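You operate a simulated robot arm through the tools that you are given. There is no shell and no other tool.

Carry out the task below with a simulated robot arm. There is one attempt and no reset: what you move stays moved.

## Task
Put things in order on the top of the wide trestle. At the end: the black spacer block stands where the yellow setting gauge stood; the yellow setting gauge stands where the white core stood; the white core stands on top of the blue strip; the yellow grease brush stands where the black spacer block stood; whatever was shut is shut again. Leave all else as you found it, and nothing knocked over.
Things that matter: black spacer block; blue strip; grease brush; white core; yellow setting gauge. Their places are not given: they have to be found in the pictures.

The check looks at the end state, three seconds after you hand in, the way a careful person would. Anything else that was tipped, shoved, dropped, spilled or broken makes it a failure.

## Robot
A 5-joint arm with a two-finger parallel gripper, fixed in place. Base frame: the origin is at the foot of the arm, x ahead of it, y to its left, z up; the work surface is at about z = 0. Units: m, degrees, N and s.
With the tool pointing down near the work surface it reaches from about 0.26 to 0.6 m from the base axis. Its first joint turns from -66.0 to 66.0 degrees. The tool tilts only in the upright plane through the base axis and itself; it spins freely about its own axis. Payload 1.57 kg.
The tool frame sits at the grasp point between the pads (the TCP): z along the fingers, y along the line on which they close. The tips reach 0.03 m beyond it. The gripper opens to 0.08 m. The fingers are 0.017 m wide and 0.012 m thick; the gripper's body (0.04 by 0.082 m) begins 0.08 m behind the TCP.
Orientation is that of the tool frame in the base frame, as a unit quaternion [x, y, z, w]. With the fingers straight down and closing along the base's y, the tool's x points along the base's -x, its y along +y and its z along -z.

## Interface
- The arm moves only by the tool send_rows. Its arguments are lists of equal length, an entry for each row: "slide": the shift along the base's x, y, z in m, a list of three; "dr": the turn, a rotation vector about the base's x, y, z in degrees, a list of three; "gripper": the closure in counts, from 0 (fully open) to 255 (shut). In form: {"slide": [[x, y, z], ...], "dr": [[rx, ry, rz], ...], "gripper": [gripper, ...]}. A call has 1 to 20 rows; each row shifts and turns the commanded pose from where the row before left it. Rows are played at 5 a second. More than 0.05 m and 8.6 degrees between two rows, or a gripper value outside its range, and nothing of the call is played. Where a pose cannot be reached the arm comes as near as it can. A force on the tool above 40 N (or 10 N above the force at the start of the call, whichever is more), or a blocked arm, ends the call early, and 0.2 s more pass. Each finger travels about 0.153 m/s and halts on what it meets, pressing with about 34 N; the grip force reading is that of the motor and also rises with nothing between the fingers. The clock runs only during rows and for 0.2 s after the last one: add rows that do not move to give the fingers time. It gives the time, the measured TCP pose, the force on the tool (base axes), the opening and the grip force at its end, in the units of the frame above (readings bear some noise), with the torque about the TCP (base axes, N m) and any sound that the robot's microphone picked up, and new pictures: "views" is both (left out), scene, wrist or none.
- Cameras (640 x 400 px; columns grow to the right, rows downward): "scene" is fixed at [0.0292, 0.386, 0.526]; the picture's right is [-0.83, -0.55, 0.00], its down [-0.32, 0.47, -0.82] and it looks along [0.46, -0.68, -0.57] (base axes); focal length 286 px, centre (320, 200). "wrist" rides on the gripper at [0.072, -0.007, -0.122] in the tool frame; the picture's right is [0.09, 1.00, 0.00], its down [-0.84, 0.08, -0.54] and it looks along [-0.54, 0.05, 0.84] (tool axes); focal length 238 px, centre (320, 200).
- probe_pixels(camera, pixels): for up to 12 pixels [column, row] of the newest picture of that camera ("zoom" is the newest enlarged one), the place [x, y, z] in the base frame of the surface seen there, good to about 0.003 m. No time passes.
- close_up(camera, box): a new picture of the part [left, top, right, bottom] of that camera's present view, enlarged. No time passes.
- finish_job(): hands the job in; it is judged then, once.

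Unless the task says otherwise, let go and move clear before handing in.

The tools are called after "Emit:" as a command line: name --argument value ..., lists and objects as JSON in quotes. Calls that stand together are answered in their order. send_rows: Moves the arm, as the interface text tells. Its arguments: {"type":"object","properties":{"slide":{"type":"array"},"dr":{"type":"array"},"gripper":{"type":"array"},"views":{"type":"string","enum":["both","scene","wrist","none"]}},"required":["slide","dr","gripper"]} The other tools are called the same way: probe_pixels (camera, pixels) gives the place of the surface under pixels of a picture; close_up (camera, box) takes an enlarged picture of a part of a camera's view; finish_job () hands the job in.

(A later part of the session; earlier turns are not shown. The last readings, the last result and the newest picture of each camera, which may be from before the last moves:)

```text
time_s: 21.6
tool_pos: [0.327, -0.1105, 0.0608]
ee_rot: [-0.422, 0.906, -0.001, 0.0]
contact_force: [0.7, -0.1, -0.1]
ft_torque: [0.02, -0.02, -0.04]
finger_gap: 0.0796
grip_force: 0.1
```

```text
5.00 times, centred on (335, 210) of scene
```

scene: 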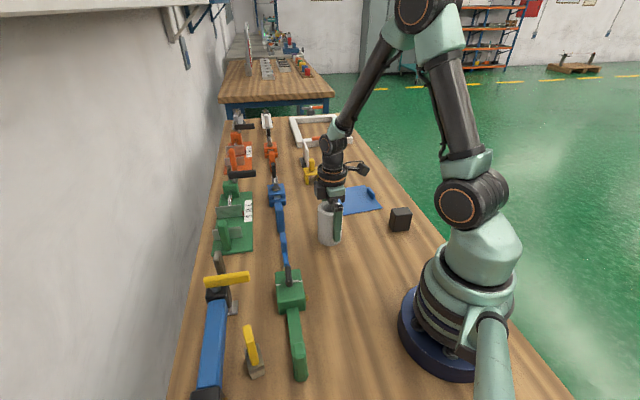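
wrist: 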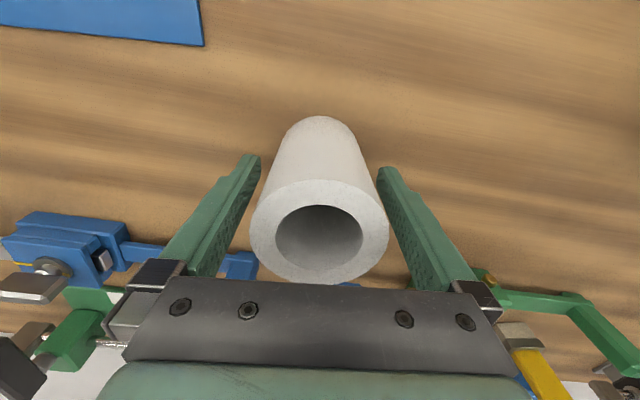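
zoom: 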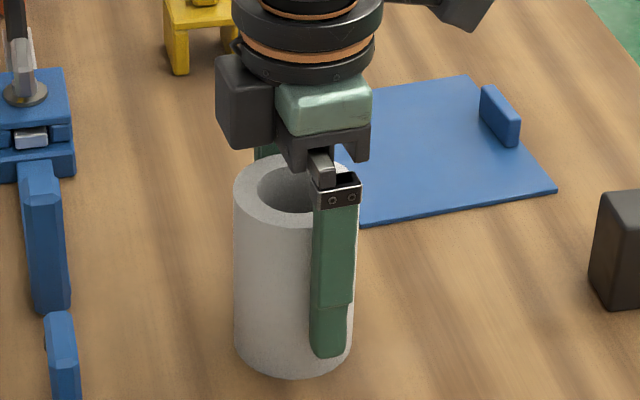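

Opening cleared the force and the core hasn't moved, so the finger brackets were probably catching the rim. I'll rise 2.5 cm so only the pads meet the core, then close gently.

Emit:
send_rows --slide '[[0, 0, 0.015], [0, 0, 0.01], [0, 0, 0], [0, 0, 0], [0, 0, 0], [0, 0, 0]]' --dr '[[0, 0, 0], [0, 0, 0], [0, 0, 0], [0, 0, 0], [0, 0, 0], [0, 0, 0]]' --gripper '[0, 0, 0, 40, 55, 65]'

```text
time_s: 23.0
tool_pos: [0.3265, -0.1089, 0.0857]
ee_rot: [-0.422, 0.906, 0.0, 0.0]
contact_force: [-0.7, 1.7, 3.4]
ft_torque: [0.08, 0.12, 0.03]
finger_gap: 0.0725
grip_force: 33.9
```

scene: 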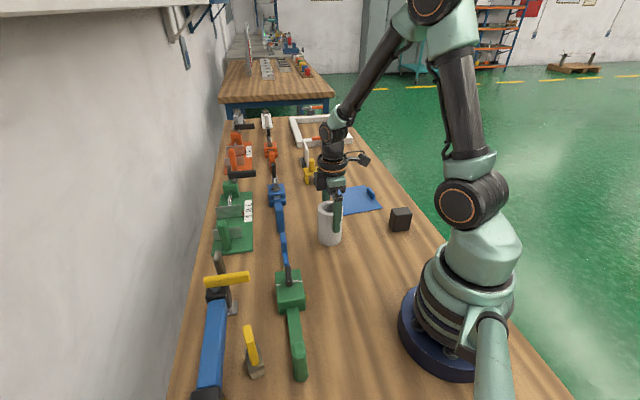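
wrist: 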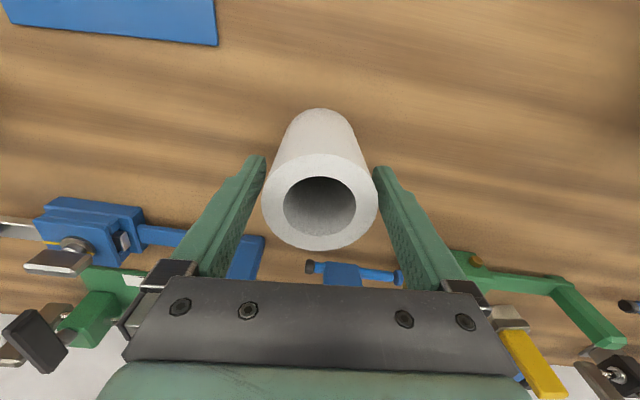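

The fingers again meet the core at 72.5 mm with a steady 34 N, so its solid shape is wider here than it looks. I'll lift it a few millimetres and check whether it's held.

Emit:
send_rows --slide '[[0, 0, 0], [0, 0, 0.004], [0, 0, 0.006], [0, 0, 0]]' --dr '[[0, 0, 0], [0, 0, 0], [0, 0, 0], [0, 0, 0]]' --gripper '[120, 120, 120, 120]'

Emit:
close_up --camera "scene" --box '[290, 170, 390, 250]'

```text
time_s: 24.0
tool_pos: [0.3264, -0.1089, 0.096]
ee_rot: [-0.422, 0.906, 0.0, 0.001]
contact_force: [0.4, -0.5, -0.4]
ft_torque: [0.01, 0.04, -0.02]
finger_gap: 0.0725
grip_force: 34.0
```

scene: 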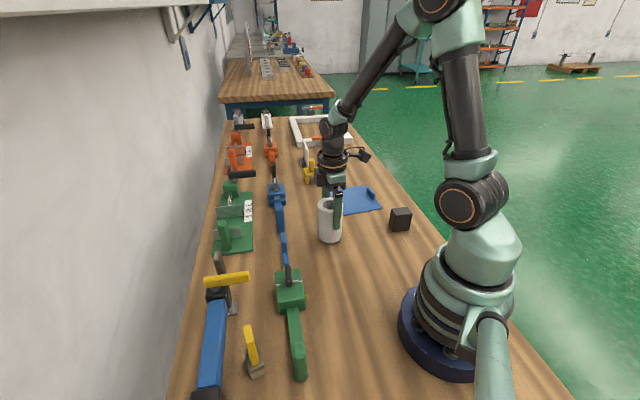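
wrist: 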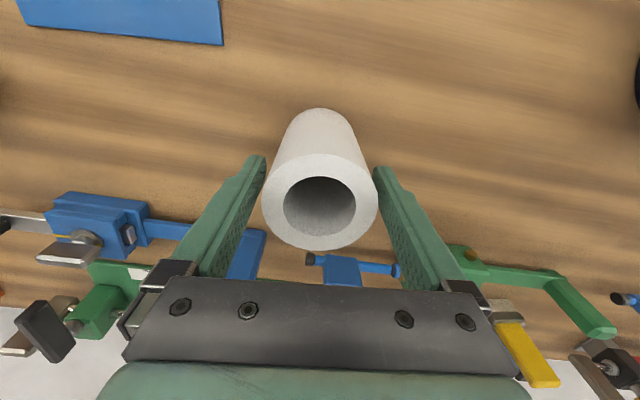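

```text
5.00 times, centred on (340, 210) of scene
```

zoom: 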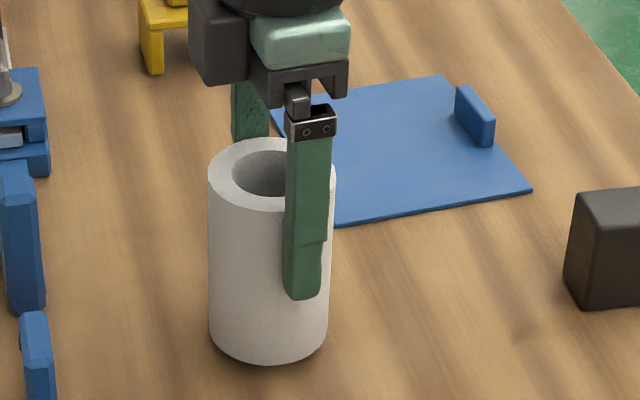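

The core came up with the gripper and is held firmly. I'll carry it over the middle of the blue strip, about (0.3565,-0.308), and stop above it to check.

Emit:
send_rows --slide '[[0, 0, 0.03], [0, 0, 0.024], [0.005, -0.033, 0], [0.005, -0.033, 0], [0.005, -0.033, 0], [0.005, -0.033, 0], [0.005, -0.033, 0], [0.005, -0.032, 0], [0, 0, -0.02], [0, 0, 0]]' --dr '[[0, 0, 0], [0, 0, 0], [0, 0, 0], [0, 0, 0], [0, 0, 0], [0, 0, 0], [0, 0, 0], [0, 0, 0], [0, 0, 0], [0, 0, 0]]' --gripper '[120, 120, 120, 120, 120, 120, 120, 120, 120, 120]'

Emit:
close_up --camera "scene" --box '[310, 150, 410, 230]'

```text
time_s: 26.2
tool_pos: [0.3572, -0.3081, 0.129]
ee_rot: [-0.423, 0.906, 0.0, 0.0]
contact_force: [0.1, 1.1, -0.7]
ft_torque: [-0.03, 0.0, 0.0]
finger_gap: 0.0726
grip_force: 34.0
```

scene: 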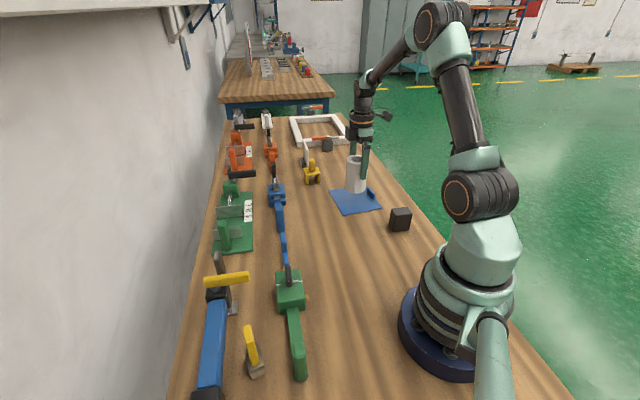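
wrist: 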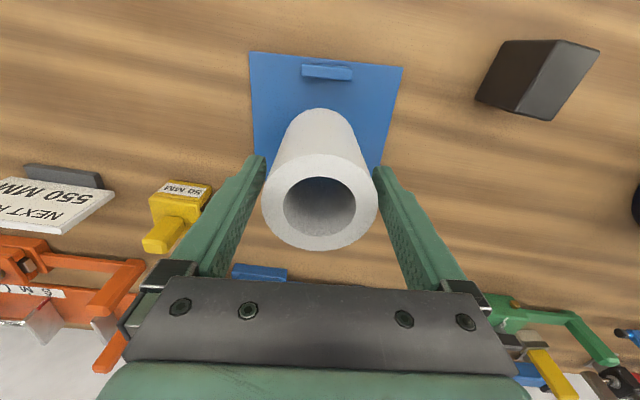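

```text
5.00 times, centred on (360, 190) of scene
```

zoom: 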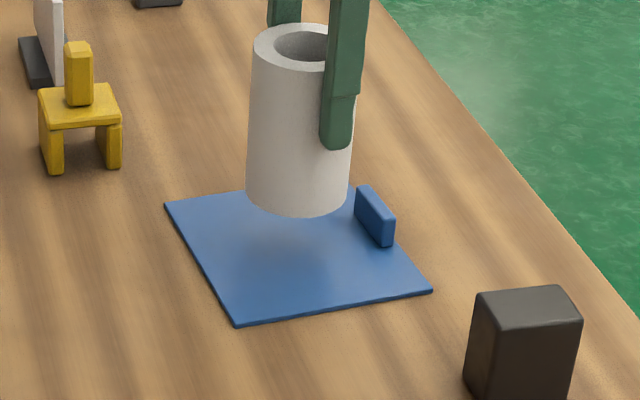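

The core hangs centred over the strip and clear of the rib. I'll lower it gently.

Emit:
send_rows --slide '[[0, 0, -0.02], [0, 0, -0.012], [0, 0, -0.004], [0, 0, -0.002], [0, 0, 0]]' --dr '[[0, 0, 0], [0, 0, 0], [0, 0, 0], [0, 0, 0], [0, 0, 0]]' --gripper '[120, 120, 120, 120, 120]'

Emit:
close_up --camera "scene" --box '[310, 150, 410, 230]'

```text
time_s: 27.4
tool_pos: [0.3564, -0.3074, 0.0903]
ee_rot: [-0.423, 0.906, -0.001, -0.001]
contact_force: [-0.2, 0.4, -1.2]
ft_torque: [0.05, -0.01, -0.01]
finger_gap: 0.0724
grip_force: 33.9
```

scene: 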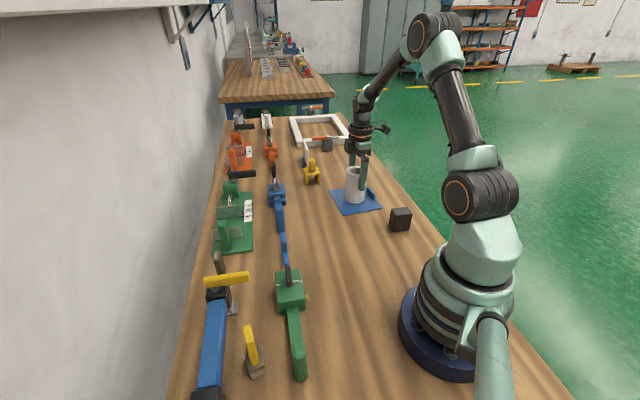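
wrist: 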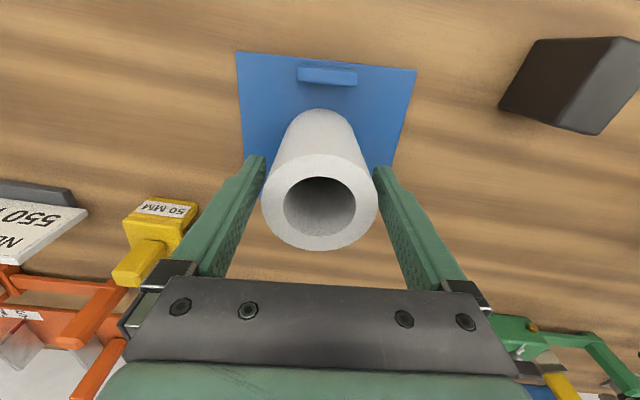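

```text
5.00 times, centred on (360, 190) of scene
```

zoom: 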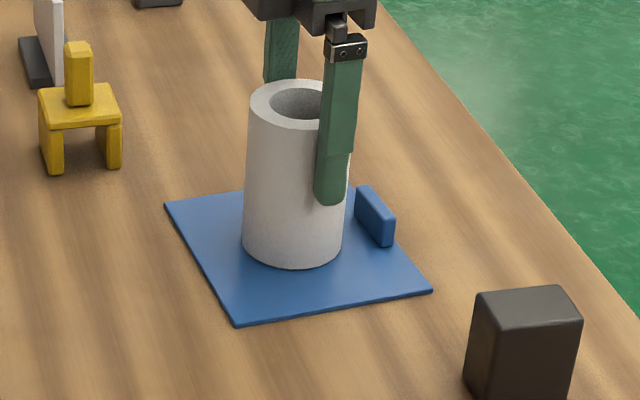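

It's nearly on the strip with no contact force yet, so I'll come down 1 mm at a time.

Emit:
send_rows --slide '[[0, 0, -0.001], [0, 0, 0]]' --dr '[[0, 0, 0], [0, 0, 0]]' --gripper '[120, 120]' --views "none"

Emit:
send_rows --slide '[[0, 0, -0.001], [0, 0, 0]]' --dr '[[0, 0, 0], [0, 0, 0]]' --gripper '[120, 120]' --views "none"

```text
time_s: 28.0
tool_pos: [0.3561, -0.308, 0.0906]
ee_rot: [-0.422, 0.906, 0.0, 0.0]
contact_force: [-0.7, -0.4, -0.3]
ft_torque: [-0.03, 0.01, 0.01]
finger_gap: 0.0723
grip_force: 34.4
```

```text
time_s: 28.6
tool_pos: [0.3556, -0.3077, 0.0905]
ee_rot: [-0.422, 0.907, 0.0, 0.0]
contact_force: [-0.4, 0.8, 3.9]
ft_torque: [0.18, 0.08, 0.01]
finger_gap: 0.0727
grip_force: 33.7
```

Contact has been made at about 4 N. I'll open and then rise straight up.

Emit:
send_rows --slide '[[0, 0, 0], [0, 0, 0], [0, 0, 0], [0, 0, 0.02], [0, 0, 0.04], [0, 0, 0.04], [0, 0, 0.03]]' --dr '[[0, 0, 0], [0, 0, 0], [0, 0, 0], [0, 0, 0], [0, 0, 0], [0, 0, 0], [0, 0, 0]]' --gripper '[30, 0, 0, 0, 0, 0, 0]'

Emit:
close_up --camera "scene" --box '[310, 150, 410, 230]'

```text
time_s: 30.2
tool_pos: [0.3554, -0.3078, 0.2185]
ee_rot: [-0.423, 0.906, 0.0, 0.0]
contact_force: [0.9, -0.5, 0.2]
ft_torque: [0.01, 0.0, 0.02]
finger_gap: 0.08
grip_force: 0.1
```

scene: 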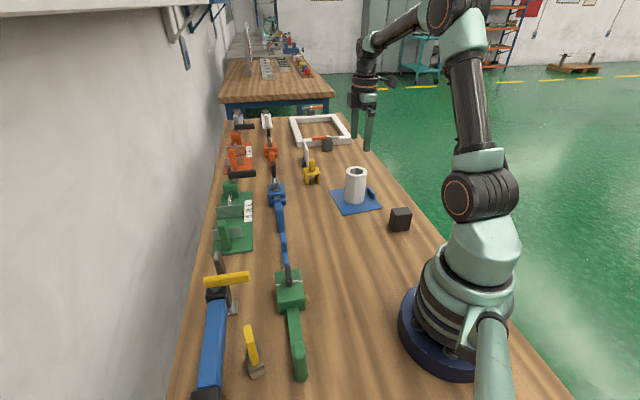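
wrist: 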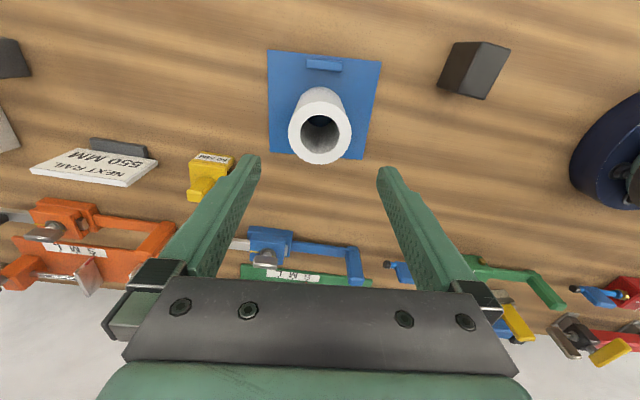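

```text
5.00 times, centred on (360, 190) of scene
```

zoom: 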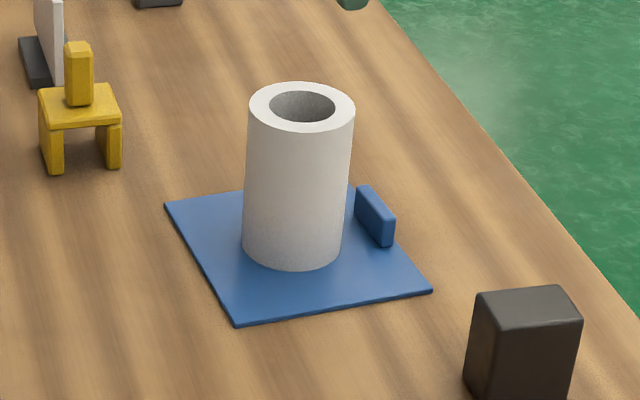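

The core stands on the blue strip and the strip hasn't shifted. Next is the gauge: I'll turn the tool to face outward and look at it from nearer.

Emit:
send_rows --slide '[[0.0065, 0.0053, 0], [0.0065, 0.0053, 0], [0.0065, 0.0053, 0], [0.0065, 0.0053, 0], [0.0065, 0.0053, 0], [0.0065, 0.0053, 0], [0.0065, 0.0053, 0], [0.0065, 0.0053, 0], [0.0065, 0.0053, 0], [0.0065, 0.0053, 0], [0, 0, 0]]' --dr '[[0, 0, -8.15], [0, 0, -8.15], [0, 0, -8.15], [0, 0, -8.15], [0, 0, -8.15], [0, 0, -8.15], [0, 0, -8.15], [0, 0, -8.15], [0, 0, -8.15], [0, 0, -8.15], [0, 0, 0]]' --gripper '[0, 0, 0, 0, 0, 0, 0, 0, 0, 0, 0]'

```text
time_s: 32.6
tool_pos: [0.4214, -0.2535, 0.2189]
ee_rot: [0.272, 0.962, 0.0, 0.0]
contact_force: [0.8, 0.4, 0.0]
ft_torque: [-0.02, -0.01, 0.0]
finger_gap: 0.08
grip_force: 0.0
```

scene: 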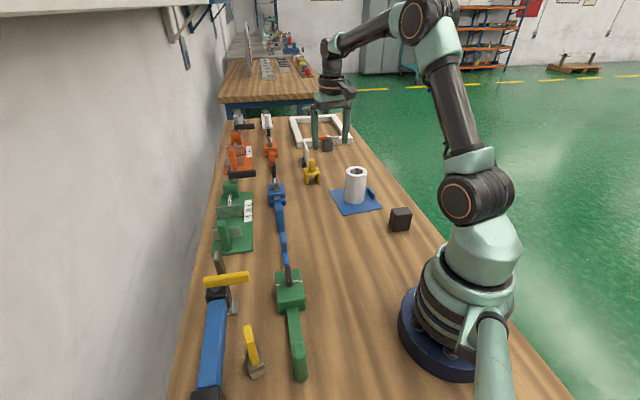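
wrist: 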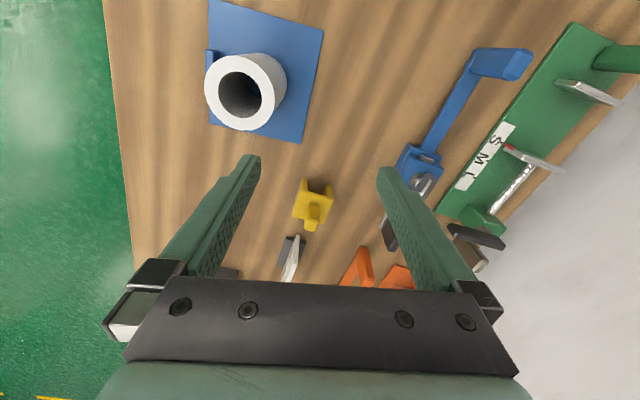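

Emit:
close_up --camera "wrist" --box '[273, 165, 353, 240]'

Emit:
probe_pixels --camera "wrist" --pixels '[[294, 206], [328, 206], [300, 190], [329, 189], [306, 229], [315, 229], [307, 220], [317, 220], [300, 182], [328, 187], [312, 208], [297, 218]]'

```text
5.33 times, centred on (313, 202) of wrist
```

zoom: 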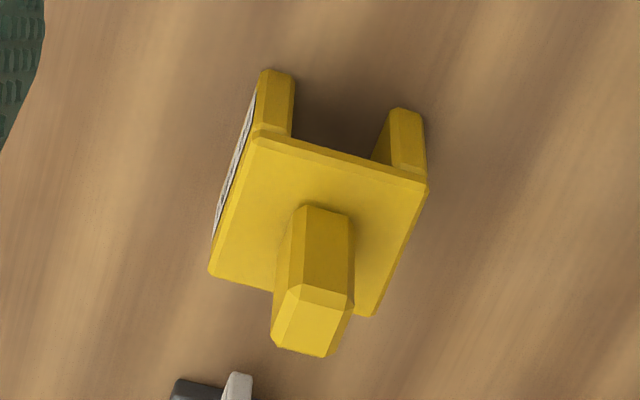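

```text
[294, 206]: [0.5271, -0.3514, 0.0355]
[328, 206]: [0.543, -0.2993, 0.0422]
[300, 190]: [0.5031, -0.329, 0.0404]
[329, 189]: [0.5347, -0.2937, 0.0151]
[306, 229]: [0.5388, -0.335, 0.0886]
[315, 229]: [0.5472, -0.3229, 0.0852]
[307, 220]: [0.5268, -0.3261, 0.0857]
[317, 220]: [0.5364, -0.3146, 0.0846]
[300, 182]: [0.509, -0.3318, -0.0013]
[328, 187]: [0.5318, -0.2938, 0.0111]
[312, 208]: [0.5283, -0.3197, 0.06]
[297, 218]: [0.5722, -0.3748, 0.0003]
```

The gauge's post is centred near (0.537,-0.325), its top is at z≈0.087, and it runs at about 41°/-49°. The sign beside it at (290,262) could be in the fingers' way, so I'll probe that too.

Emit:
close_up --camera "wrist" --box '[220, 190, 380, 290]'

Emit:
probe_pixels --camera "wrist" --pixels '[[297, 236], [290, 262], [284, 282], [281, 242], [302, 240], [299, 270], [360, 250], [230, 272], [307, 218], [319, 219], [314, 231], [304, 229]]'

Emit:
close_up --camera "scene" --box '[285, 120, 345, 190]'

Emit:
probe_pixels --camera "scene" --pixels '[[305, 140], [309, 158], [302, 164], [308, 164], [306, 150], [310, 160], [313, 162], [312, 171], [305, 172], [319, 172], [307, 183], [318, 182]]'

```text
4.00 times, centred on (300, 240) of wrist
```

zoom: 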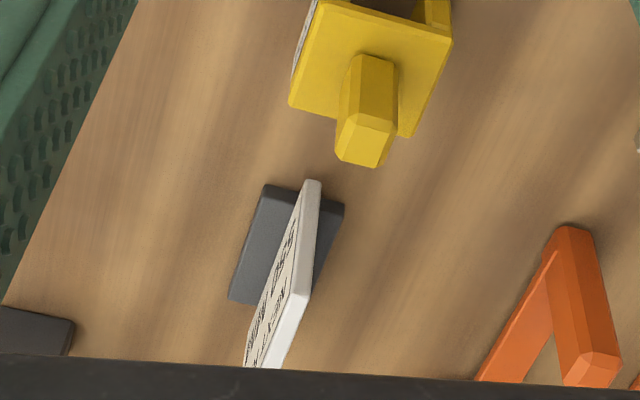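

```text
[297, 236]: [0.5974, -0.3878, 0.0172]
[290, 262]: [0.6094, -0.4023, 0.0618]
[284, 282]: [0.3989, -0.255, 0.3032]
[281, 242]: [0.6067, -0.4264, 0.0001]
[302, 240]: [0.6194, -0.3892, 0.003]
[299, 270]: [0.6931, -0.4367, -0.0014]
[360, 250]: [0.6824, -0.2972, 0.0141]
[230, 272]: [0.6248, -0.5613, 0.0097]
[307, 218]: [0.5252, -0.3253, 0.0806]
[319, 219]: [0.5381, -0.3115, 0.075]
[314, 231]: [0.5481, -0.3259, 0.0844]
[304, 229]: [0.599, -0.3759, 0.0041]
```

```text
5.71 times, centred on (315, 155) of scene
```

zoom: 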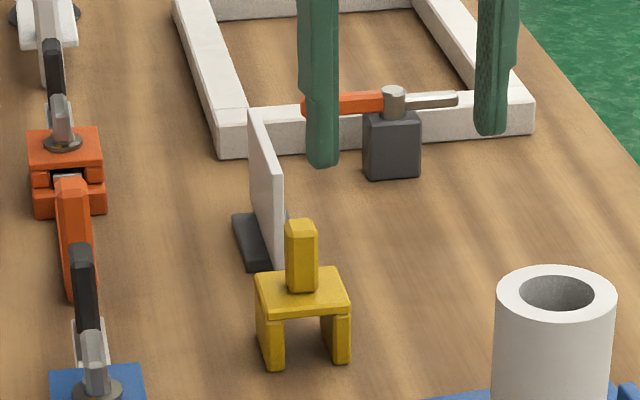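

```text
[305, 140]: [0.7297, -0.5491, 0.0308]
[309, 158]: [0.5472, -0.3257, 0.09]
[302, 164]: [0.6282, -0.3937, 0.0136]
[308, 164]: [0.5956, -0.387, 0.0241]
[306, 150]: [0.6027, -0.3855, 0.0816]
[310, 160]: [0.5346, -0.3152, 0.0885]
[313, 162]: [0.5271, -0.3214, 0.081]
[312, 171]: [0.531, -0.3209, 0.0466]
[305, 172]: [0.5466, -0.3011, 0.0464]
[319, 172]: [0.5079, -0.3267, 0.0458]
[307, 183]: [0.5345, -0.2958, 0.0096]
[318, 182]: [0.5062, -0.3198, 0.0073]
```

From pixel geometry the gauge's centre is (0.534,-0.322), its yaw is about 44.5°, and its plate is about 49 mm square with the top at z≈0.046. That is r≈0.624, so I'll check whether the upright tool can reach it, staying at z=0.15 above the post.

Emit:
send_rows --slide '[[0.028, -0.017, -0.005], [0.028, -0.017, -0.015], [0.028, -0.017, -0.015], [0.0286, -0.0178, -0.015], [0, 0, -0.019], [0, 0, 0]]' --dr '[[0, 0, -7], [0, 0, -7], [0, 0, 0], [0, 0, 0], [0, 0, 0], [0, 0, 0]]' --gripper '[0, 0, 0, 0, 0, 0]'

```text
time_s: 34.0
tool_pos: [0.5065, -0.3075, 0.157]
ee_rot: [0.387, 0.922, 0.0, 0.0]
contact_force: [0.2, 0.0, 0.2]
ft_torque: [0.01, 0.05, 0.01]
finger_gap: 0.0797
grip_force: 0.1
out of reach, approached as far as the arm can: row 4
```

scene: 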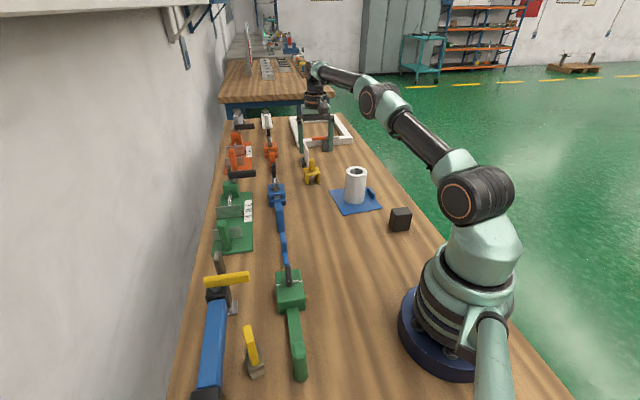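
wrist: 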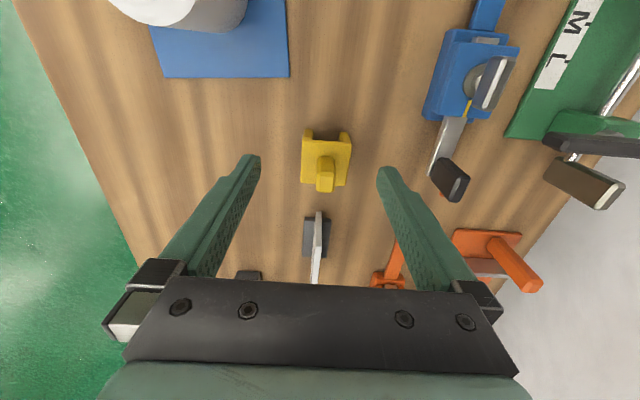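

The upright tool stops at r≈0.592, about 3 cm short. I'll tilt it outward by 10° in the plane through the base and try again, still above the post.

Emit:
send_rows --slide '[[0, 0, 0], [0, 0, 0], [0.014, -0.0074, -0.01], [0.0135, -0.0074, -0.01], [0, 0, 0]]' --dr '[[-2.6, -4.3, 0], [-2.6, -4.3, 0], [0, 0, 0], [0, 0, 0], [0, 0, 0]]' --gripper '[0, 0, 0, 0, 0]'

```text
time_s: 35.2
tool_pos: [0.5351, -0.3213, 0.1367]
ee_rot: [0.385, 0.919, -0.013, 0.087]
contact_force: [0.3, 0.8, -0.2]
ft_torque: [-0.02, 0.03, 0.02]
finger_gap: 0.0799
grip_force: 0.0
```

scene: 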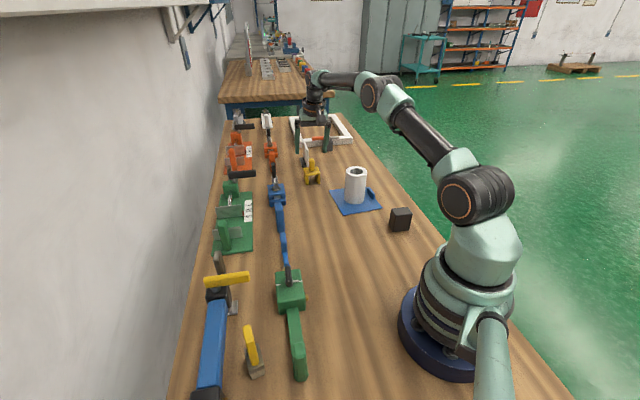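
wrist: 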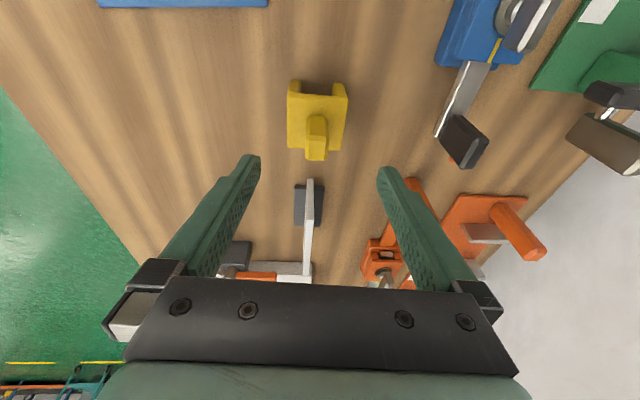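

Reached at (0.535,-0.321) with the 10° tilt. I'll check the post's position again from here before lowering over it.

Emit:
close_up --camera "wrist" --box '[277, 70, 357, 170]'

Emit:
probe_pixels --camera "wrist" --pixels '[[308, 139], [326, 139], [309, 157], [323, 158], [316, 148], [309, 150], [325, 150], [293, 98], [343, 100], [290, 143], [340, 145]]'

```text
4.00 times, centred on (317, 120) of wrist
```

zoom: 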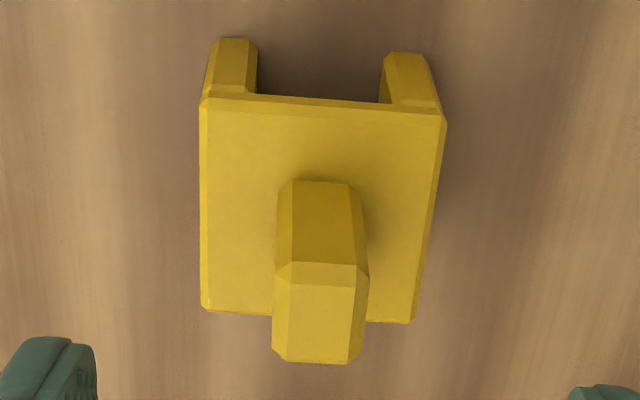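

```text
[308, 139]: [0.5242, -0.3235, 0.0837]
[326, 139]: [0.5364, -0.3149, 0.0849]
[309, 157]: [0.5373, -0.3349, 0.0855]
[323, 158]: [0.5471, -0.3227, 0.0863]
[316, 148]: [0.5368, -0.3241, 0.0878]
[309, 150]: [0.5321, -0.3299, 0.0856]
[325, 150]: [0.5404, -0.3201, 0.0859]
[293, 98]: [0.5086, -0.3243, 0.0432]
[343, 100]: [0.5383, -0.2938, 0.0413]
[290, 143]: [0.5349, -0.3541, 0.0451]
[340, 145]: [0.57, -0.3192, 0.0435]
```

The post's centre is about (0.536,-0.3235), within 2 mm of the tool. I'll lower until the tips are just above the gauge's plate and grip the post.

Emit:
send_rows --slide '[[0.001, -0.0015, -0.025], [0, 0, -0.02], [0, 0, -0.0105], [0, 0, 0], [0, 0, 0], [0, 0, 0], [0, 0, 0], [0, 0, 0]]' --dr '[[0, 0, 0], [0, 0, 0], [0, 0, 0], [0, 0, 0], [0, 0, 0], [0, 0, 0], [0, 0, 0], [0, 0, 0]]' --gripper '[0, 0, 0, 0, 60, 110, 160, 200]'

Emit:
close_up --camera "scene" --box '[275, 110, 355, 190]'

```text
time_s: 37.0
tool_pos: [0.5349, -0.3229, 0.0818]
ee_rot: [0.384, 0.919, -0.013, 0.087]
contact_force: [0.0, 0.0, 0.0]
ft_torque: [0.02, 0.03, 0.0]
finger_gap: 0.0182
grip_force: 0.3
```

scene: 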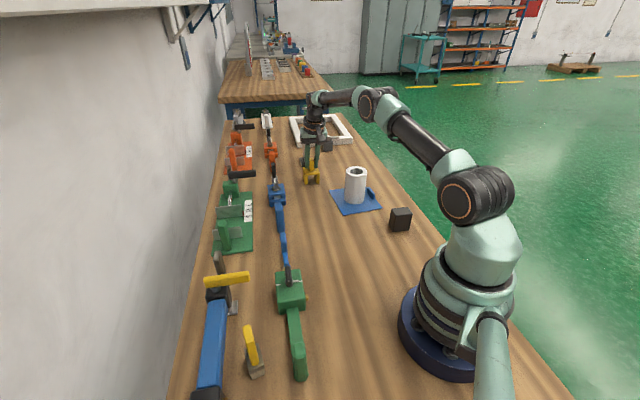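
wrist: 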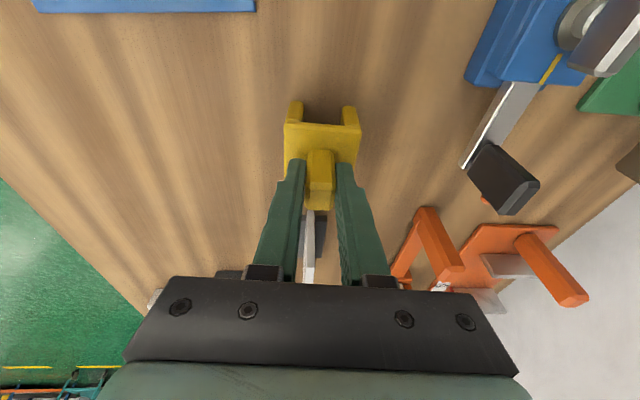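

```text
5.00 times, centred on (315, 150) of scene
```

zoom: 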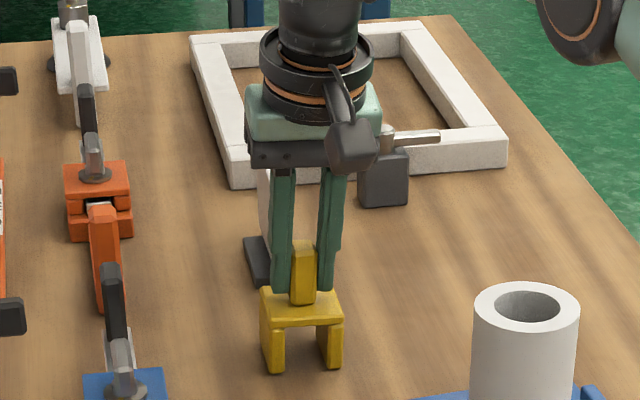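

The fingers are just around the post at an 18 mm gap. I'll close fully and lift a few millimetres.

Emit:
send_rows --slide '[[0, 0, 0], [0, 0, 0], [0, 0, 0], [0, 0, 0.004], [0, 0, 0.006], [0, 0, 0]]' --dr '[[0, 0, 0], [0, 0, 0], [0, 0, 0], [0, 0, 0], [0, 0, 0], [0, 0, 0]]' --gripper '[230, 255, 255, 255, 255, 255]'

Emit:
close_up --camera "scene" --box '[275, 110, 355, 190]'

```text
time_s: 38.4
tool_pos: [0.5354, -0.3239, 0.0915]
ee_rot: [0.385, 0.919, -0.013, 0.086]
contact_force: [0.1, 0.2, -1.4]
ft_torque: [-0.04, -0.03, 0.01]
finger_gap: 0.0177
grip_force: 32.2
```

scene: 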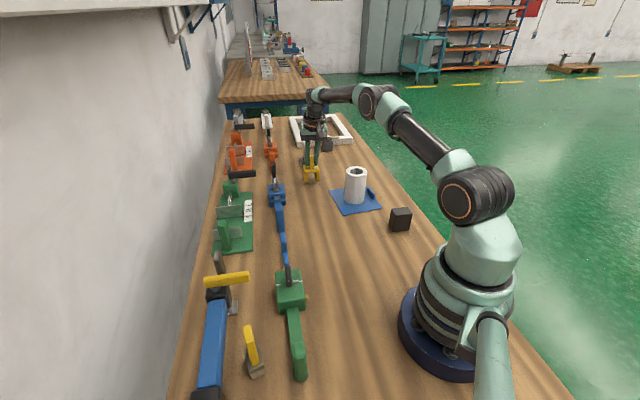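
wrist: 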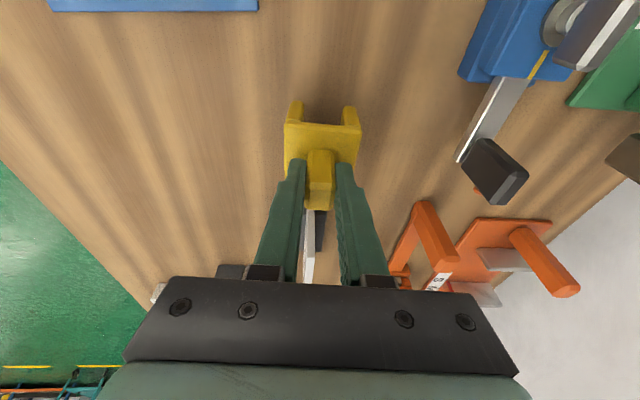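

```text
5.00 times, centred on (315, 150) of scene
```

zoom: 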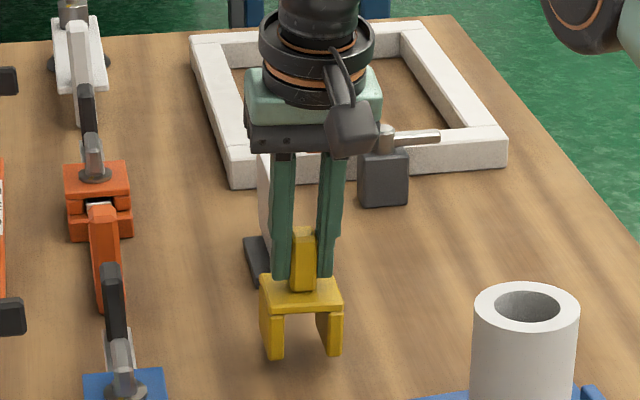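

The gauge is held level with its legs off the table, and it rested at TCP z≈0.0815. I'll carry it high to the core's old place (0.3265,-0.1105), turning with the base so the tilt stays in the same plane.

Emit:
send_rows --slide '[[0, 0, 0.03], [-0.0209, 0.0213, 0.025], [-0.0209, 0.0213, 0.025], [-0.0209, 0.0213, 0.02], [-0.0209, 0.0213, 0.01], [-0.0209, 0.0213, 0], [-0.0209, 0.0213, 0], [-0.0209, 0.0213, 0], [-0.0209, 0.0213, 0], [-0.0209, 0.0213, 0], [-0.0208, 0.0214, 0], [0, 0, 0]]' --dr '[[0, 0, 0], [0, 0, 0.75], [0, 0, 0.75], [0, 0, 0.9], [0, 0, 0.9], [0, 0, 1.15], [0, 0, 1.15], [0, 0, 1.45], [0, 0, 1.45], [0, 0, 1.9], [0, 0, 2.0], [0, 0, 0]]' --gripper '[255, 255, 255, 255, 255, 255, 255, 255, 255, 255, 255, 255]'

Emit:
close_up --camera "scene" --box '[270, 120, 410, 250]'

```text
time_s: 41.0
tool_pos: [0.3264, -0.1107, 0.2024]
ee_rot: [0.284, 0.955, -0.004, 0.087]
contact_force: [-0.5, 0.1, -1.7]
ft_torque: [0.0, -0.04, -0.02]
finger_gap: 0.0175
grip_force: 32.3
```

scene: 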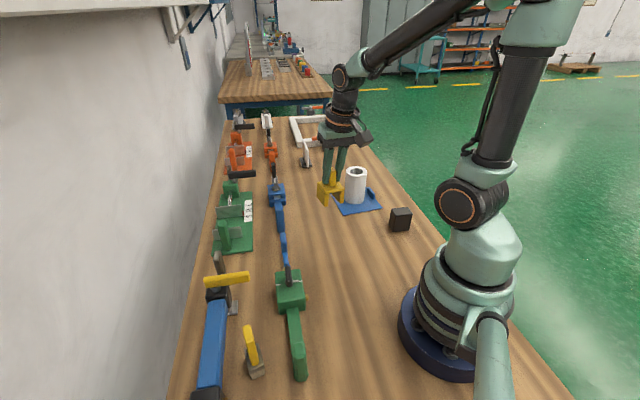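
wrist: 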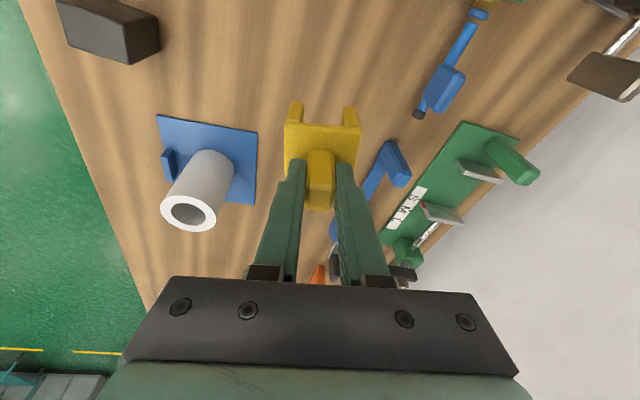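

```text
3.08 times, centred on (340, 185) of scene
```

zoom: 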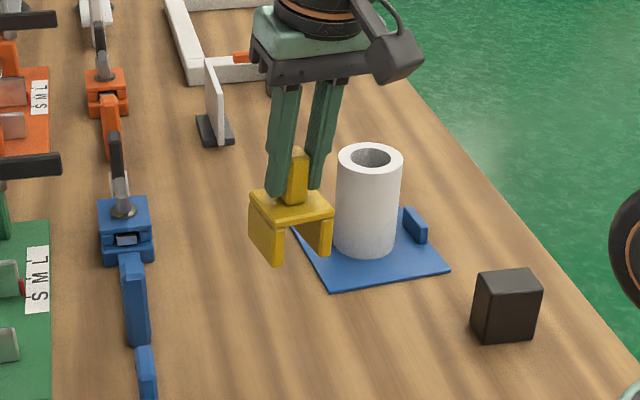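

The gauge is directly above the core's old place. I'll lower it now.

Emit:
send_rows --slide '[[0, 0, -0.04], [0, 0, -0.04], [0, 0, -0.025], [0, 0, -0.01], [0, 0, -0.003], [0, 0, 0]]' --dr '[[0, 0, 0], [0, 0, 0], [0, 0, 0], [0, 0, 0], [0, 0, 0], [0, 0, 0]]' --gripper '[255, 255, 255, 255, 255, 255]'

Emit:
close_up --camera "scene" --box '[290, 160, 390, 260]'

```text
time_s: 42.4
tool_pos: [0.3248, -0.1098, 0.0838]
ee_rot: [0.284, 0.955, -0.004, 0.087]
contact_force: [-0.1, 0.1, -0.4]
ft_torque: [0.02, -0.02, -0.01]
finger_gap: 0.0175
grip_force: 32.7
```

scene: 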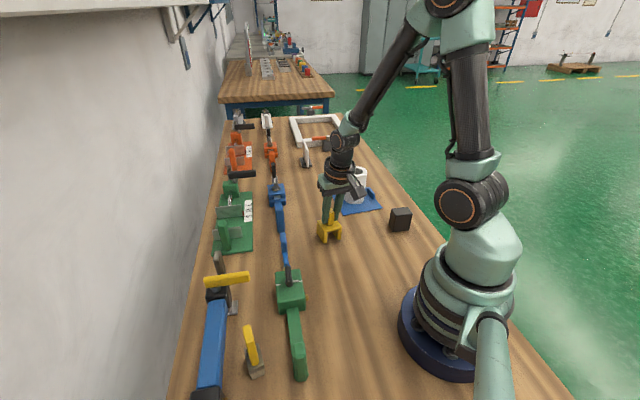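
wrist: 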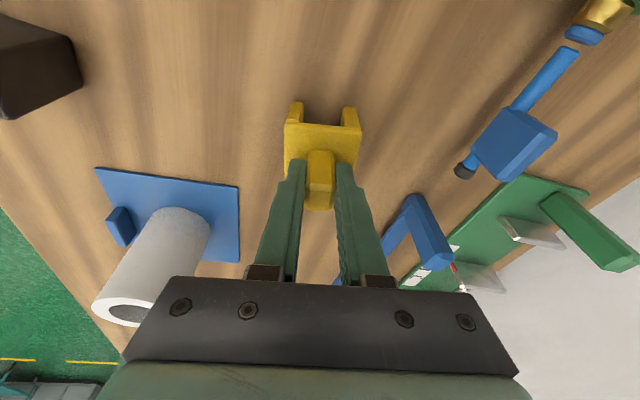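

```text
4.00 times, centred on (340, 210) of scene
```

zoom: 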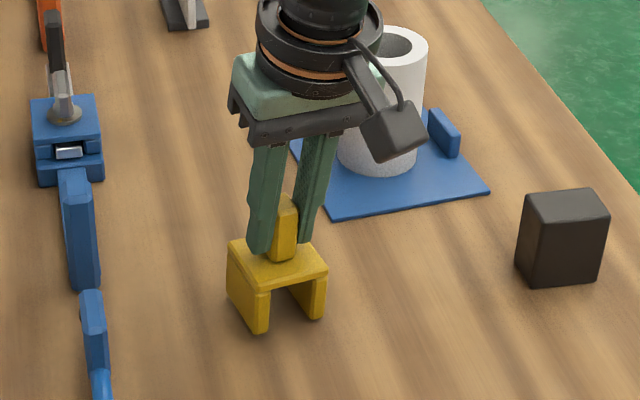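

It's about 2 mm above the table and well clear of the core. I'll set it down in 1 mm steps.

Emit:
send_rows --slide '[[0.001, -0.0005, -0.0015], [0, 0, 0]]' --dr '[[0, 0, 0], [0, 0, 0]]' --gripper '[255, 255]' --views "none"

Emit:
send_rows --slide '[[0, 0, -0.001], [0, 0, 0]]' --dr '[[0, 0, 0], [0, 0, 0]]' --gripper '[255, 255]' --views "none"

```text
time_s: 43.0
tool_pos: [0.3266, -0.1095, 0.0837]
ee_rot: [0.284, 0.955, -0.003, 0.087]
contact_force: [0.6, 0.7, -1.4]
ft_torque: [-0.03, -0.03, -0.02]
finger_gap: 0.0175
grip_force: 32.2
```

```text
time_s: 43.6
tool_pos: [0.3278, -0.11, 0.0826]
ee_rot: [0.284, 0.955, -0.004, 0.087]
contact_force: [-0.4, 0.0, -1.0]
ft_torque: [0.0, 0.0, -0.03]
finger_gap: 0.0176
grip_force: 31.7
```

Emit:
send_rows --slide '[[0, 0, -0.001], [0, 0, 0]]' --dr '[[0, 0, 0], [0, 0, 0]]' --gripper '[255, 255]' --views "none"

Emit:
close_up --camera "scene" --box '[300, 200, 360, 250]'

```text
time_s: 44.2
tool_pos: [0.3272, -0.111, 0.0818]
ee_rot: [0.283, 0.955, -0.003, 0.088]
contact_force: [-5.1, 5.4, 19.8]
ft_torque: [-0.03, 0.54, -0.13]
finger_gap: 0.0175
grip_force: 32.3
```

```text
8.00 times, centred on (330, 225) of scene
```

zoom: 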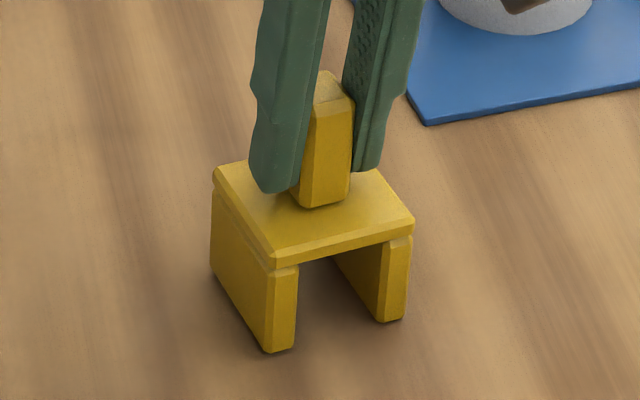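

The gauge is on the table with 20 N of press. I'll ease up half a millimetre, open and rise straight up.

Emit:
send_rows --slide '[[0, 0, 0.0007], [0, 0, 0], [0, 0, 0], [0, 0, 0], [0, 0, 0.02], [0, 0, 0.04], [0, 0, 0.04], [0, 0, 0.03]]' --dr '[[0, 0, 0], [0, 0, 0], [0, 0, 0], [0, 0, 0], [0, 0, 0], [0, 0, 0], [0, 0, 0], [0, 0, 0]]' --gripper '[255, 200, 120, 60, 60, 30, 0, 0]'

Emit:
close_up --camera "scene" --box '[290, 150, 430, 250]'

Emit:
probe_pixels --camera "zoom" --pixels '[[150, 250], [180, 265], [195, 300], [240, 285]]'

```text
time_s: 46.0
tool_pos: [0.3278, -0.1107, 0.2129]
ee_rot: [0.284, 0.955, -0.004, 0.087]
contact_force: [-0.1, -0.8, -0.3]
ft_torque: [-0.02, 0.02, 0.02]
finger_gap: 0.0801
grip_force: 0.1
```

scene: 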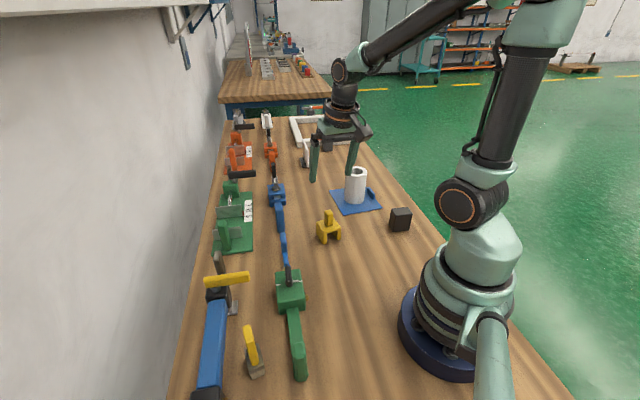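
wrist: 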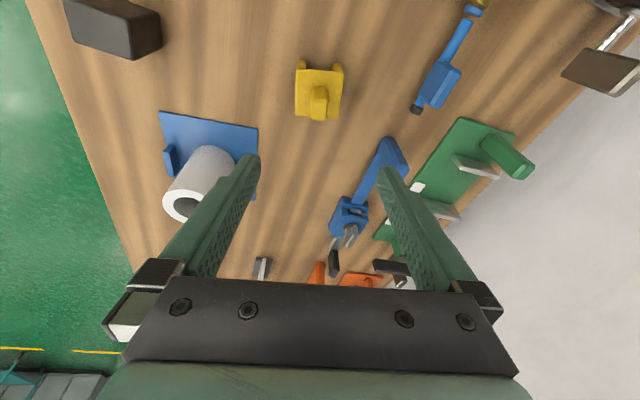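

```text
4.00 times, centred on (360, 200) of scene
```

zoom: 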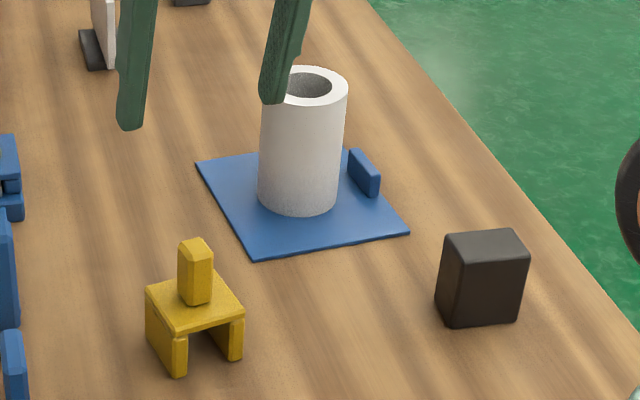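

```text
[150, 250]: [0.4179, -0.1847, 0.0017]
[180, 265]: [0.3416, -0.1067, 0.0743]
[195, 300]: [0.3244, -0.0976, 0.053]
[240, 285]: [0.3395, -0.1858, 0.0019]
```

The gauge stands in the core's old place and the core and strip are untouched. Next is the black block, which I'll approach above (0.187,-0.248) with the same 10° tilt, because its new place also needs the tilted reach.

Emit:
send_rows --slide '[[-0.0282, -0.0275, -0.005], [-0.0281, -0.0274, -0.005], [-0.0282, -0.0275, -0.01], [-0.0281, -0.0274, -0.01], [-0.0282, -0.0275, -0.01], [0, 0, 0], [0, 0, 0], [0, 0, 0], [0, 0, 0]]' --dr '[[0, 0, -6.1], [0, 0, -6.62], [0, 0, -7.06], [0, 0, -7.26], [0, 0, -7.28], [-0.82, 1.08, 7.68], [-0.82, 1.08, 7.68], [-0.82, 1.08, 7.68], [0, 0, 0]]' --gripper '[0, 0, 0, 0, 0, 0, 0, 0, 0]'

```text
time_s: 48.0
tool_pos: [0.1877, -0.2473, 0.1727]
ee_rot: [0.373, 0.924, -0.045, 0.075]
contact_force: [-0.3, -0.2, 0.4]
ft_torque: [-0.02, -0.01, 0.0]
finger_gap: 0.0798
grip_force: 0.1
```

scene: 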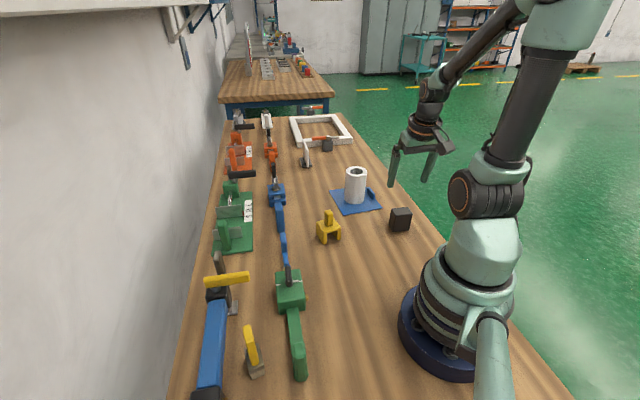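
wrist: 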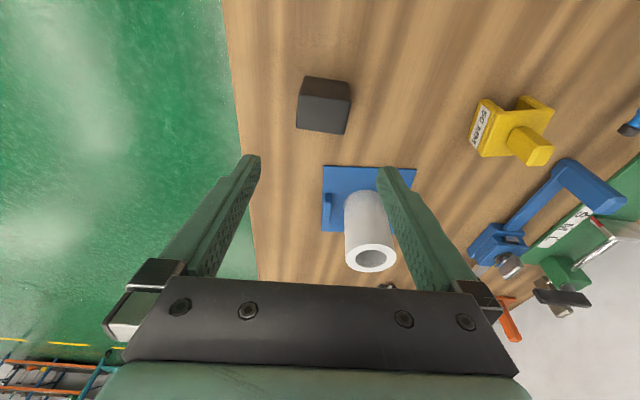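

Emit:
close_up --camera "wrist" --box '[284, 60, 364, 150]'

Emit:
probe_pixels --camera "wrist" --pixels '[[302, 99], [347, 103], [343, 131], [299, 126], [322, 115], [306, 80], [348, 84], [348, 95]]'

```text
4.44 times, centred on (324, 105) of wrist
```

zoom: 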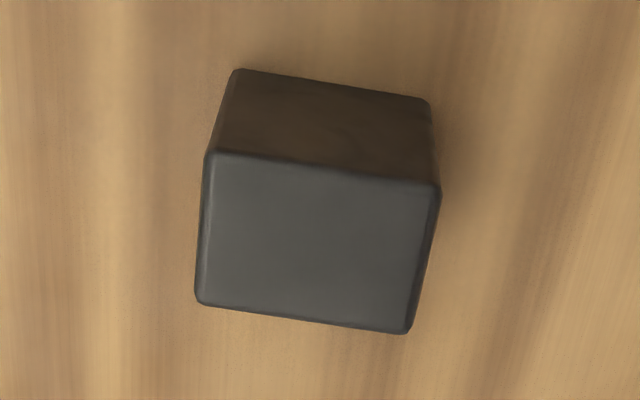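

```text
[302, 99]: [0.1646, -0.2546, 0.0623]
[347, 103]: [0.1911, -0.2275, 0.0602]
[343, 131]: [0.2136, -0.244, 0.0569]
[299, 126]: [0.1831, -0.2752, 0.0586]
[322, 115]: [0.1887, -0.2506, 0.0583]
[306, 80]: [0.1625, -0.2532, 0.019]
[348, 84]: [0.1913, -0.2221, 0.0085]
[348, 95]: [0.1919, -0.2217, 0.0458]
```

From pixel geometry the block is 48×33×60 mm, centred at (0.187,-0.2505) with yaw 44°, and the fingers are at 46°. I'll come down over it and close.

Emit:
send_rows --slide '[[-0.0006, -0.003, -0.03], [0, 0, -0.03], [0, 0, -0.03], [0, 0, -0.02], [0, 0, -0.0105], [0, 0, 0]]' --dr '[[0, 0, 0], [0, 0, 0], [0, 0, 0], [0, 0, 0], [0, 0, 0], [0, 0, 0]]' --gripper '[0, 0, 0, 0, 0, 0]'

Emit:
close_up --camera "scene" --box '[350, 160, 450, 250]'

```text
time_s: 49.4
tool_pos: [0.1859, -0.2499, 0.0511]
ee_rot: [0.374, 0.923, -0.046, 0.075]
contact_force: [0.1, -0.1, -0.4]
ft_torque: [-0.02, -0.01, 0.02]
finger_gap: 0.0797
grip_force: 0.0
```

scene: 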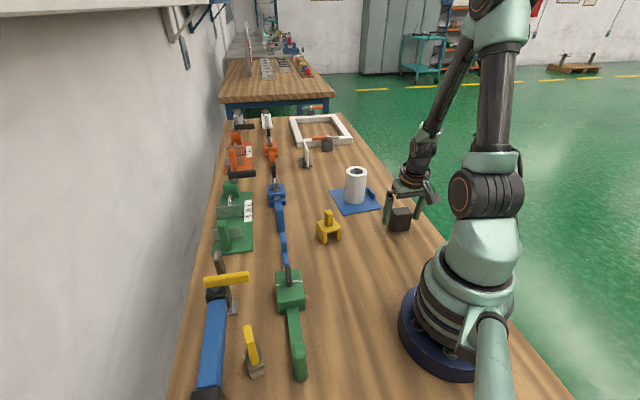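
wrist: 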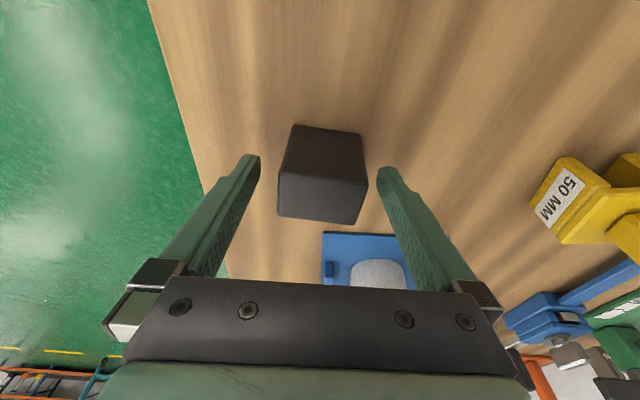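

```text
4.44 times, centred on (400, 205) of scene
```

zoom: 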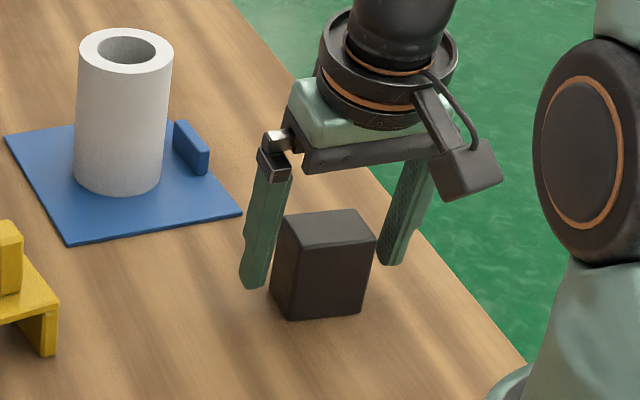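

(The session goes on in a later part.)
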